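You operate a simulated robot arm through the tools that you are given. There is no shell and no other tool. Be economical: measure what you need, move in short steps, check, and stop when the job is done.

The job below is to be done with a simulated robot arm. You get a single attempt, and the scene is never put back.

TASK
Take the silver block and put it on the flat blue block.

It is judged by the outcome, as a careful person would: the job done as asked, and still so three seconds after it is handed in. It fails if anything else is knocked over, pushed out of place, dropped, spilled or broken.

THE ROBOT
A 6-joint arm with a two-finger parallel gripper, fixed in place. Base frame: the origin is at the foot of the arm, x ahead of it, y to its left, z up; the work surface is at about z = 3. Readings come in mm, rad, newtons and seconds.
With the tool pointing down near the work surface it reaches from about 140 to 580 mm from the base axis. Its first joint turns from -1.152 to 1.152 rad. Payload 2.1 kg.
The tool frame sits at the grasp point between the pads (the TCP): z along the fingers, y along the line on which they close. The tips reach 30 mm beyond it. The gripper opens to 94 mm. The fingers are 28 mm wide and 10 mm thick; the gripper's body (50 by 96 mm) begins 55 mm behind the TCP.
Orientation is told as [roll, pitch, yaw] about the base's x, y, z axes, in that order, counted from this pose: with the fingers straight down and closing along the base's y, the tool's x points along the base's -x, its y along +y and its z along -z.

THE INTERFACE
- The arm moves only by the tool move_arm. Its argument "deltas" is a list of rows, each an object of numbers (a shift or turn left out is 0, a gripper value left out holds the last): "claw": the finger opening in mm, from 0 to 94; "tx", "ty", "tz": the shift along the tool's x, y, z in mm; "ax", "ay", "az": the turn, a rotation vector about the tool's x, y, z in rad. In form: [{"claw": .., "tx": .., "ty": .., "tz": .., "ax": .., "ay": .., "az": ..}, ...]. A call has 1 to 8 rows; each row is the pose to reach, as a shift and turn from the pose commanded when the call began, along the tool's axes at that moment. Each row takes 0.2 s and may step no farther than 50 mm and 0.15 rad from the row before; otherwise, or with a gripper value out of range, the whole call is refused. A pose out of reach is approached as far as the arm can. The call stops where the force on the tool passes 40 N (or 10 N more than at its start, if that is more) or the arm is blocked; 0.2 s more then pass. Each finger travels about 72 mm/s and halts on what it meets, pressing with about 40 N; the grip force reading is that of the motor and also rises with nothing between the fingers. The clock runs only during rows and for 0.2 s after the last one: add rows that repeat a pose to give the fingers time. It gives the time, the measured TCP pose, the force on the tool (base axes), the opening and the grip force at its end, in the units of the frame above (readings bear some noise), and new pictures: "show" is both (left out), scene, wrist or none.
- Cameras (640 x 400 px; columns grow to the right, rows downward): "scene" is fixed at [69.3, -389.9, 484.4]; the picture's right is [0.58, -0.82, 0.00], its down [-0.47, -0.33, -0.82] and it looks along [0.67, 0.47, -0.57] (base axes); focal length 346 px, centre (320, 200). "wrist" rides on the gripper at [-37, 0, -58] in the tool frame; the picture's right is [0.00, -1.00, 0.00], its down [0.97, 0.00, -0.24] and it looks along [0.24, 0.00, 0.97] (tool axes); focal length 218 px, centre (320, 200).
- locate(camera, pixels): for up to 12 pixels [column, row] of the newest picture of that camera ("zoom" is the newest enlarged one), the place [x, y, z] in the base frame of the surface seen there, good to about 2 mm. The clock stands still meanwhile.
- zoom(camera, box): a new picture of the part [left, top, right, bottom] of that camera's present view, enlarged. The clock stands still meanwhile.
- close_job(): hands the job in; it is judged then, once.

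Keep the steps short. Do not move on a guess: measure, check each grasp and each placing, and mend mistakes. In all there are 60 turns and 120 pictures (those below and enlarged ones count). Leave the gripper open and the arm clear of the work at the hand-in unless told otherwise, and finish with a single line.

The tools are called after ">>>" as a command line: name --argument value ..., lists and objects as JSON in quotes. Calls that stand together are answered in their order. move_arm: Moves the arm, as the interface text tells. Its arguments: {"type":"object","properties":{"deltas":{"type":"array"},"show":{"type":"string","enum":["both","scene","wrist","none"]}},"required":["deltas"]} The other tools are called the same way: locate (camera, pixels) gives the place of the surface under pixels of a picture; zoom (camera, box) takes an enlarged picture of a part of a camera's view; close_job () hands the job in.

At the start:

```text
clock: 0.0
tcp_pos: [310.0, -169.2, 268.7]
ee_rot: [0.0, 0.0, 0.0]
ft_force: [-0.7, -0.4, 0.4]
width: 94.0
grip_force: 0.1
```

scene: 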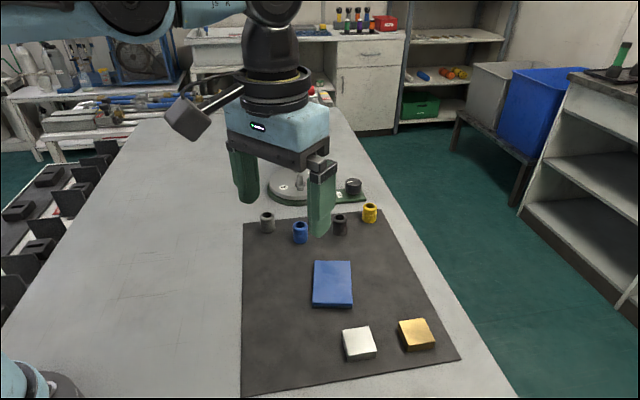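
wrist: 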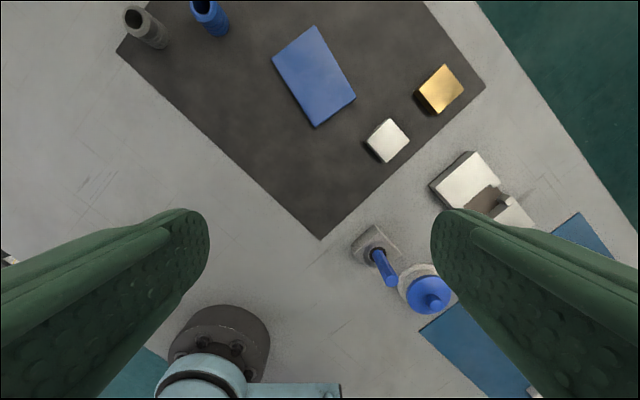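

I see the silver block near (359,343) and the flat blue block near (333,284) in the scene picture. I'll enlarge that area and measure points on it.

>>> zoom --camera "scene" --box '[280, 240, 460, 380]'

>>> locate --camera "scene" --pixels '[[343, 330], [368, 327], [376, 352], [349, 357], [359, 341], [315, 262], [350, 261], [352, 304], [313, 305], [333, 284], [330, 340], [416, 332]]'

>>> locate --camera "wrist" --pixels '[[388, 140], [389, 119], [409, 140], [388, 161], [367, 140], [313, 76], [312, 27], [355, 97], [316, 126], [273, 57], [441, 88]]'

```text
2.86 times, centred on (370, 310) of scene
```

zoom: 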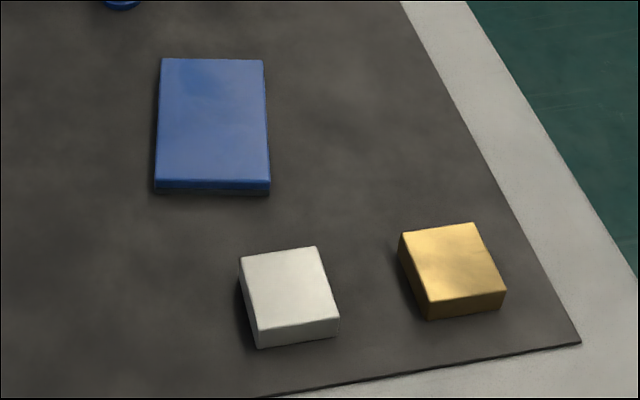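

```text
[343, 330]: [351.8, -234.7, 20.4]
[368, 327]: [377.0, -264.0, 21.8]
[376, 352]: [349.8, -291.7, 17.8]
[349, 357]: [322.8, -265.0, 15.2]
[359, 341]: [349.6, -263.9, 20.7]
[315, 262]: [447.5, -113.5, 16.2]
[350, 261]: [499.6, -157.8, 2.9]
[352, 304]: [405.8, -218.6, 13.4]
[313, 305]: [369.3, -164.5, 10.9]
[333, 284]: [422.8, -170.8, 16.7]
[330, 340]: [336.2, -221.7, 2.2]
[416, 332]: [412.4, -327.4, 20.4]
```

```text
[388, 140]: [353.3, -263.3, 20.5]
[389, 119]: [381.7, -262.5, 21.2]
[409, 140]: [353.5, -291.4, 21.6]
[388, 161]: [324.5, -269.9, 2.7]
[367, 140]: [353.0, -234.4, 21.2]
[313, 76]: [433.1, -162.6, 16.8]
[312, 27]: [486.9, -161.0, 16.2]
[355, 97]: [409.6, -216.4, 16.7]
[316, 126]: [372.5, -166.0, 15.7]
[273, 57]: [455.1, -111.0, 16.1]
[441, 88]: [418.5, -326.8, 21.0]
```

Silver block: top centre about (353,-263), top z about 21, side about 39 mm, turned 45°. Blue block: centre about (430,-164), top z about 16.5. The gold block lies toward (+x,-y) from the silver one, so I'll close along (+x,+y), which is clear of it. First I'll move above the silver block, turning yaw to -0.785 at a safe height.

>>> move_arm --deltas '[{"claw": 80, "tx": -7, "ty": -15.7, "tz": 18, "az": 0.131}, {"tx": -14.3, "ty": -31.3, "tz": 36, "az": 0.262}, {"tx": -21.5, "ty": -47, "tz": 54, "az": 0.393}, {"tx": -28.7, "ty": -62.5, "tz": 72, "az": 0.524}, {"tx": -35.8, "ty": -78.2, "tz": 90, "az": 0.654}, {"tx": -43, "ty": -94, "tz": 108, "az": 0.785}, {"tx": -43, "ty": -94, "tz": 108, "az": 0.785}]'

```text
clock: 1.6
tcp_pos: [351.7, -264.6, 160.4]
ee_rot: [0.0, 0.001, -0.786]
ft_force: [-0.7, 0.7, 0.0]
width: 80.1
grip_force: 0.1
```

scene: 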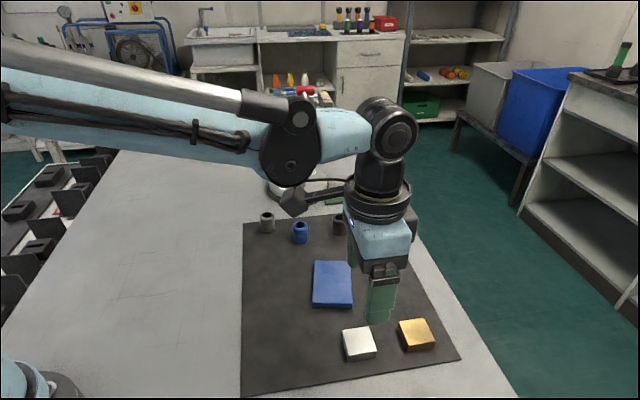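
wrist: 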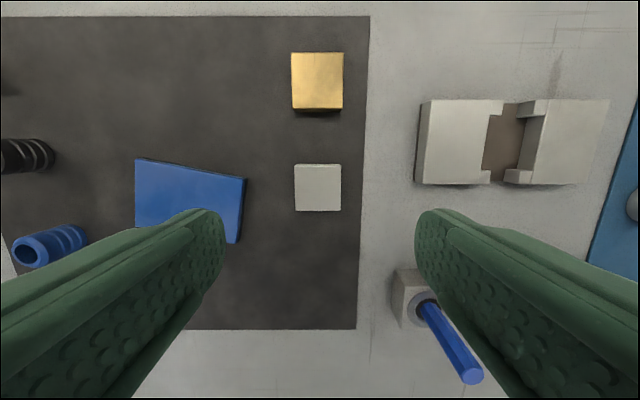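

The block is square with the gripper. On the right there are a peg stand at (425,300) and a white fixture. I'll measure them together with the block's corners.

>>> locate --camera "wrist" --pixels '[[297, 167], [339, 166], [339, 208], [297, 209], [318, 187], [396, 275], [400, 322], [428, 303], [465, 375], [420, 180], [440, 110], [240, 215]]'

```text
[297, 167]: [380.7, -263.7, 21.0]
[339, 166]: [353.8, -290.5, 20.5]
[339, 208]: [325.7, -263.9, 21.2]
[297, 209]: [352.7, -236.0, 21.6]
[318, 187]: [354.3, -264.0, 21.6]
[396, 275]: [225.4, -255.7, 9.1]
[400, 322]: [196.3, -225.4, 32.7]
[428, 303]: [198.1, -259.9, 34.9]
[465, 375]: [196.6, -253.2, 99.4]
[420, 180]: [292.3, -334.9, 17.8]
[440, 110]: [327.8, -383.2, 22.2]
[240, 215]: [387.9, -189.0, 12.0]
```

Block centre is (353,-263.5), and all neighbours are clear of the fingers. I'll go down until the TCP is about z 37 (tips about z 7), staying open.

>>> move_arm --deltas '[{"claw": 80, "ty": 1, "tz": 40}, {"ty": 1, "tz": 75}, {"ty": 1, "tz": 100}, {"ty": 1, "tz": 115}, {"ty": 1, "tz": 123}, {"ty": 1, "tz": 123}]'

```text
clock: 3.0
tcp_pos: [353.0, -262.8, 38.9]
ee_rot: [0.001, 0.0, -0.786]
ft_force: [1.2, 0.2, 0.1]
width: 80.0
grip_force: 0.1
```

scene: 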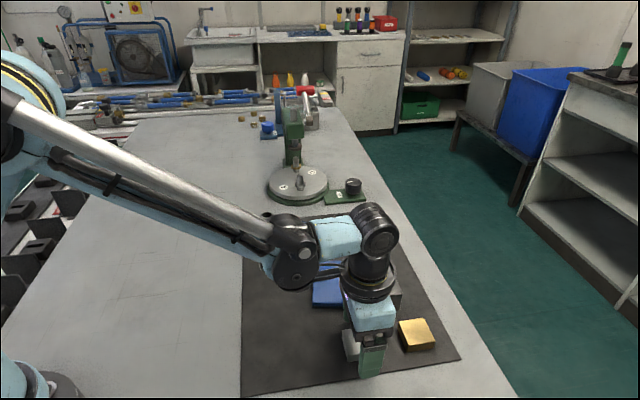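
wrist: 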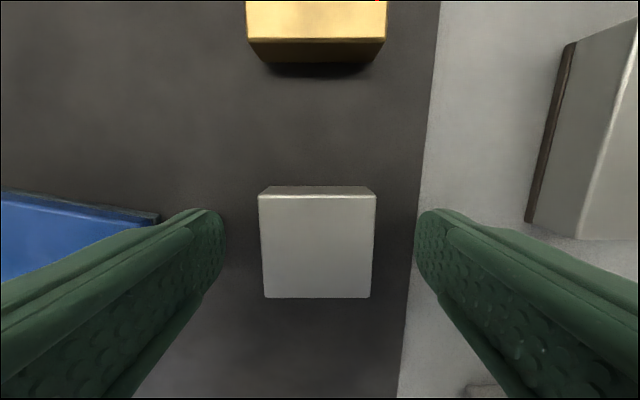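

The block is centred between the fingers (column 318, row 245). I'll lower 2 mm and close.

>>> move_arm --deltas '[{"claw": 80, "tz": 2}, {"claw": 30, "tz": 2}, {"tz": 2}, {"tz": 2}, {"tz": 2}, {"tz": 2}]' --show "wrist"

```text
clock: 4.4
tcp_pos: [353.7, -263.8, 35.2]
ee_rot: [-0.002, -0.001, -0.785]
ft_force: [0.7, -0.1, 0.8]
width: 41.9
grip_force: 40.0
```

wrist: 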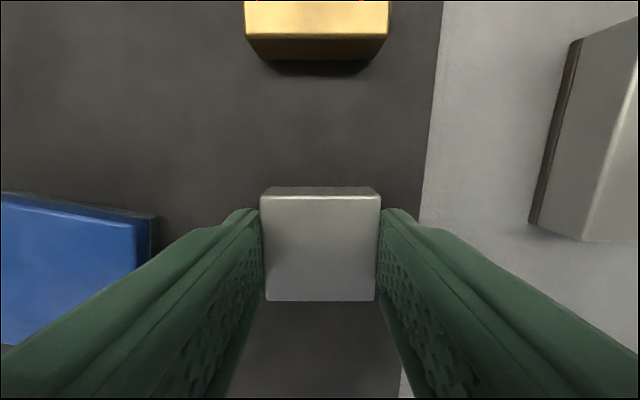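

The block is held: width 41.9, grip 40 N. Lifting straight up.

>>> move_arm --deltas '[{"claw": 30, "tz": -15}, {"tz": -40}, {"tz": -70}, {"tz": -90}, {"tz": -90}]'

```text
clock: 5.6
tcp_pos: [353.2, -263.2, 123.1]
ee_rot: [0.001, 0.0, -0.784]
ft_force: [1.0, -0.1, -1.6]
width: 41.9
grip_force: 40.0
```

scene: 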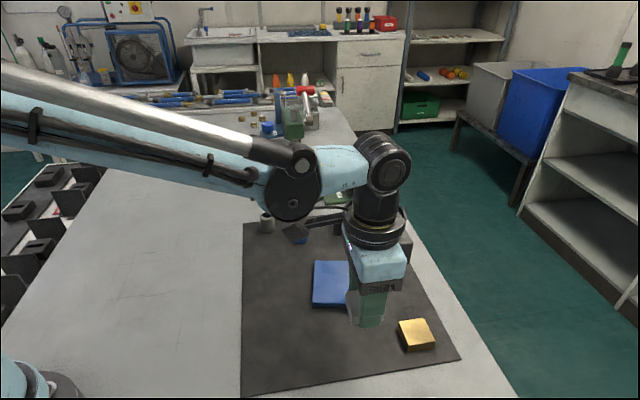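
wrist: 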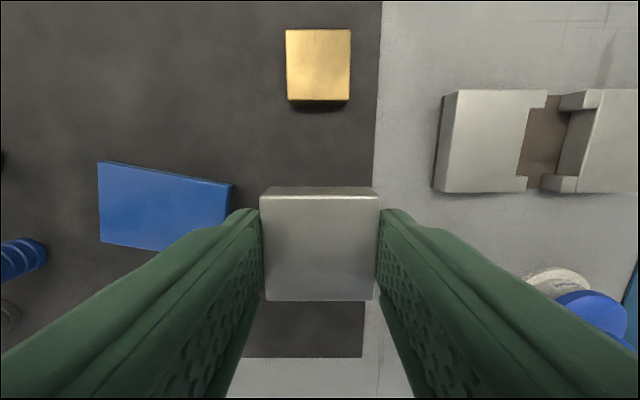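

The block rides securely. Next I'll carry it over the blue block's centre (430,-164) and turn about 0.18 rad to line up with it.

>>> move_arm --deltas '[{"claw": 30, "tx": 4, "ty": 31, "az": 0.045}, {"tx": 8, "ty": 62, "az": 0.09}, {"tx": 12, "ty": 93, "az": 0.135}, {"tx": 15.6, "ty": 124.4, "az": 0.18}, {"tx": 15.6, "ty": 124.4, "az": 0.18}]'

```text
clock: 6.8
tcp_pos: [432.5, -163.4, 126.3]
ee_rot: [0.0, 0.0, -0.967]
ft_force: [-0.6, 0.4, -0.6]
width: 42.0
grip_force: 40.3
```

scene: 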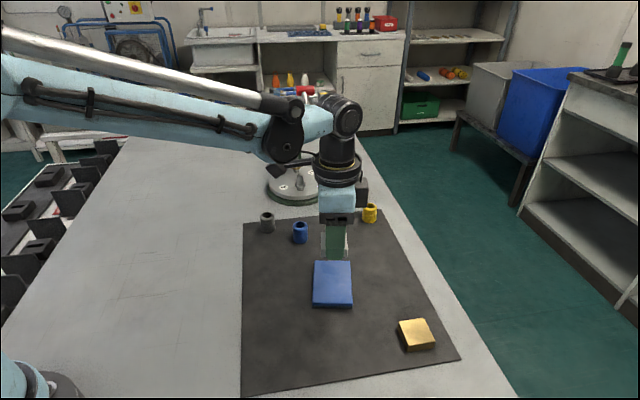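
wrist: 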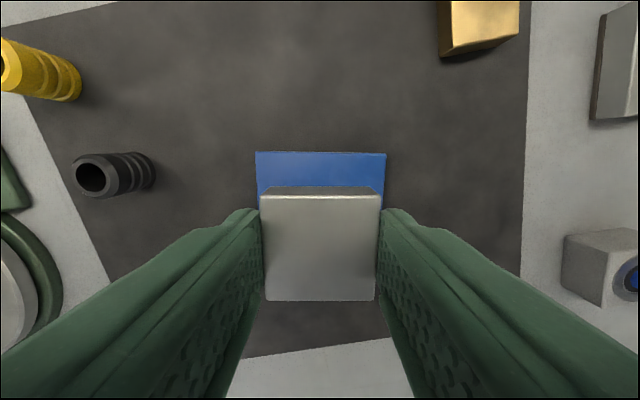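

The blue block's edges, columns 256–385, sit evenly around the held block. I'll measure its far edge to confirm the centring.

>>> locate --camera "wrist" --pixels '[[259, 155], [320, 155], [382, 156], [320, 245]]'

>>> locate --camera "scene" --pixels '[[316, 264], [315, 302], [350, 302], [333, 302]]'

```text
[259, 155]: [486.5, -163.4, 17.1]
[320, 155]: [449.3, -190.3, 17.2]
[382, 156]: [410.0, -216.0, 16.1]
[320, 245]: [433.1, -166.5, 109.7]
```

```text
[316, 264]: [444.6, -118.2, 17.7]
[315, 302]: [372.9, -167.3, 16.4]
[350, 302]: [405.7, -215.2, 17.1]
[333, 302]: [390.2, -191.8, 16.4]
```

Blue centre comes out at (431,-164), which matches the TCP. The block lifted 90 mm and should meet the blue top about 76 mm down, so I'll go down 73 first.

>>> move_arm --deltas '[{"claw": 30, "tz": 30}, {"tz": 50}, {"tz": 64}, {"tz": 70}, {"tz": 73}, {"tz": 73}]'

```text
clock: 8.2
tcp_pos: [429.9, -163.6, 51.0]
ee_rot: [-0.001, 0.001, -0.965]
ft_force: [0.3, 0.7, -0.6]
width: 42.0
grip_force: 39.9
```

scene: 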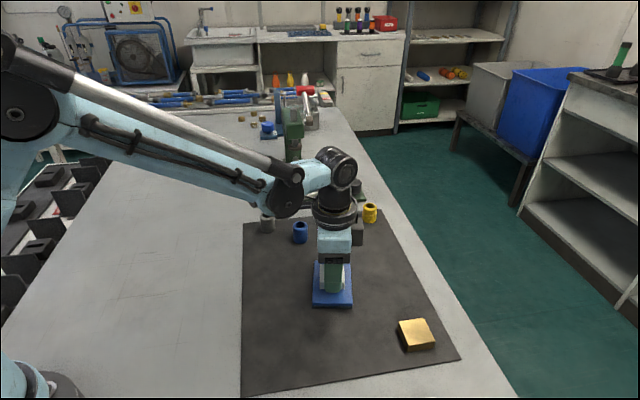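
wrist: 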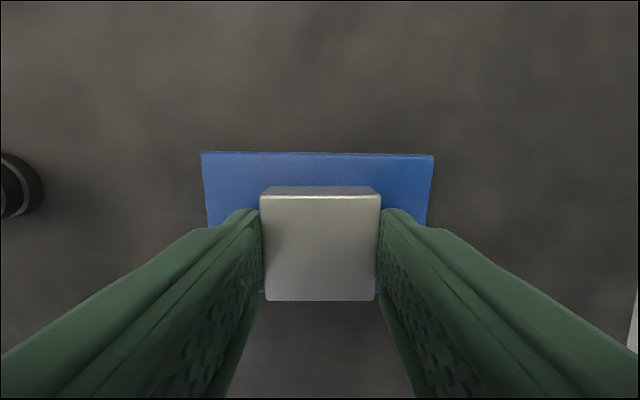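

No contact yet (force -0.6) and the block is over the middle of the blue one. I'll lower in 1 mm steps and watch the force.

>>> move_arm --deltas '[{"claw": 30, "tz": 1}, {"tz": 2}, {"tz": 2}]' --show "none"

```text
clock: 9.0
tcp_pos: [431.2, -164.2, 49.4]
ee_rot: [-0.001, 0.0, -0.966]
ft_force: [-0.6, -0.3, -0.9]
width: 42.0
grip_force: 40.1
```

The force is still flat at -0.9 N, so I'll go on down in 0.5 mm steps.

>>> move_arm --deltas '[{"claw": 30, "tz": 0.5}, {"tz": 1}, {"tz": 1}]' --show "none"

>>> zoom --camera "scene" --box '[290, 240, 380, 320]'

```text
clock: 9.8
tcp_pos: [432.3, -162.0, 49.8]
ee_rot: [0.001, -0.001, -0.965]
ft_force: [-0.4, -0.5, 1.7]
width: 41.9
grip_force: 39.5
```

```text
5.00 times, centred on (335, 280) of scene
```

zoom: 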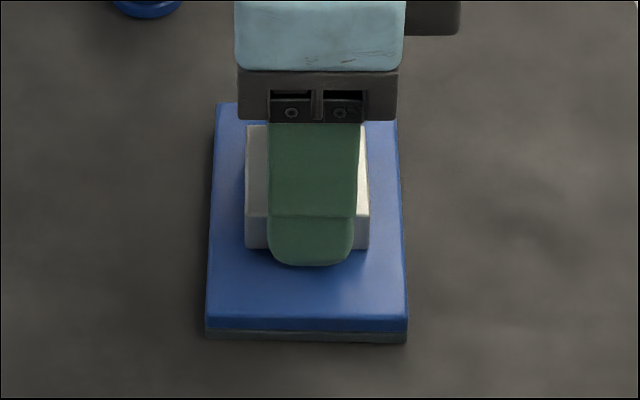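

The force may have turned upward (+1.7 N), which suggests light contact. One more 0.5 mm to confirm.

>>> move_arm --deltas '[{"claw": 30, "tz": 0.5}, {"tz": 0.5}]' --show "none"

```text
clock: 10.4
tcp_pos: [430.3, -164.2, 49.1]
ee_rot: [0.0, 0.001, -0.965]
ft_force: [2.3, 0.7, 21.0]
width: 42.2
grip_force: 40.0
```

Contact is clear at 21 N. I'll back off 0.4 mm to ease the pressure, then open to 60, which keeps the fingers above the blue block.

>>> move_arm --deltas '[{"claw": 30, "tz": -0.4}, {"claw": 50, "tz": -0.4}, {"claw": 60, "tz": -0.4}, {"tz": -0.4}, {"tz": -0.4}]'

```text
clock: 11.6
tcp_pos: [430.4, -163.9, 49.2]
ee_rot: [0.001, -0.001, -0.964]
ft_force: [0.6, -1.0, -0.2]
width: 60.2
grip_force: 0.1
```

scene: 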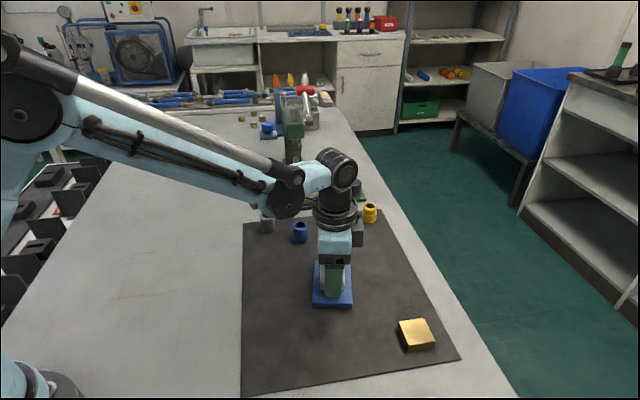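
wrist: 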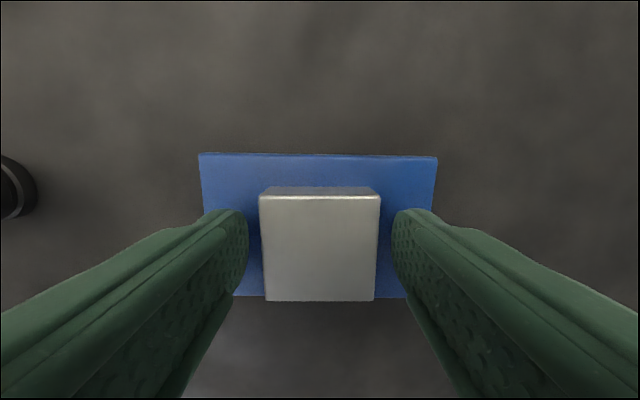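

Released, and the block stays put. I'll rise straight up and look.

>>> move_arm --deltas '[{"claw": 60, "tz": -15}, {"tz": -45}, {"tz": -85}, {"tz": -120}, {"tz": -150}, {"tz": -150}]'

```text
clock: 13.0
tcp_pos: [429.6, -164.0, 199.9]
ee_rot: [0.0, -0.001, -0.965]
ft_force: [-0.2, 0.3, -0.1]
width: 59.8
grip_force: 0.1
```

scene: 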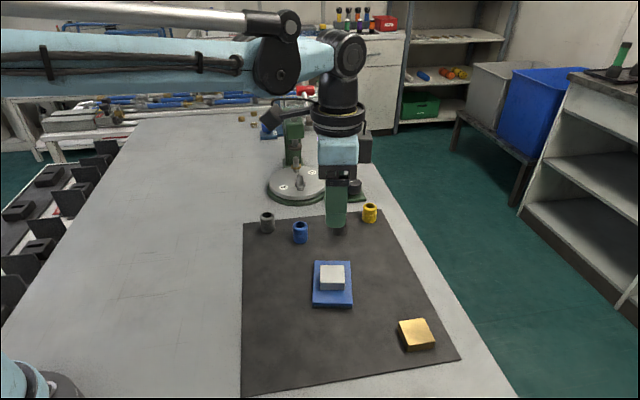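
wrist: 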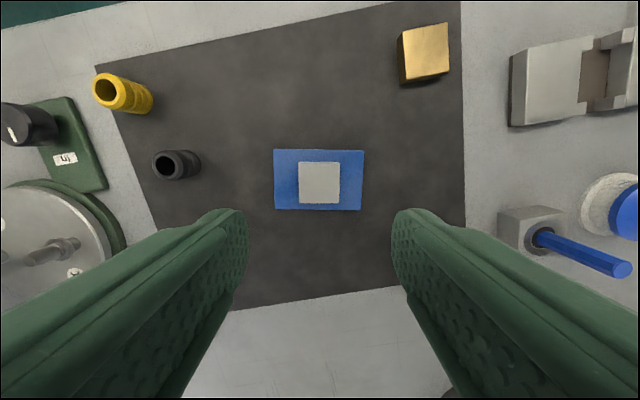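

The silver block lies flat and near the centre of the blue block, nothing else has moved, and the gripper is open and clear above. Handing in.

>>> close_job

```text
The job is handed in.
```

The silver block is on the flat blue block, lying flat and near its centre; the gripper is open and clear, and nothing else was moved.
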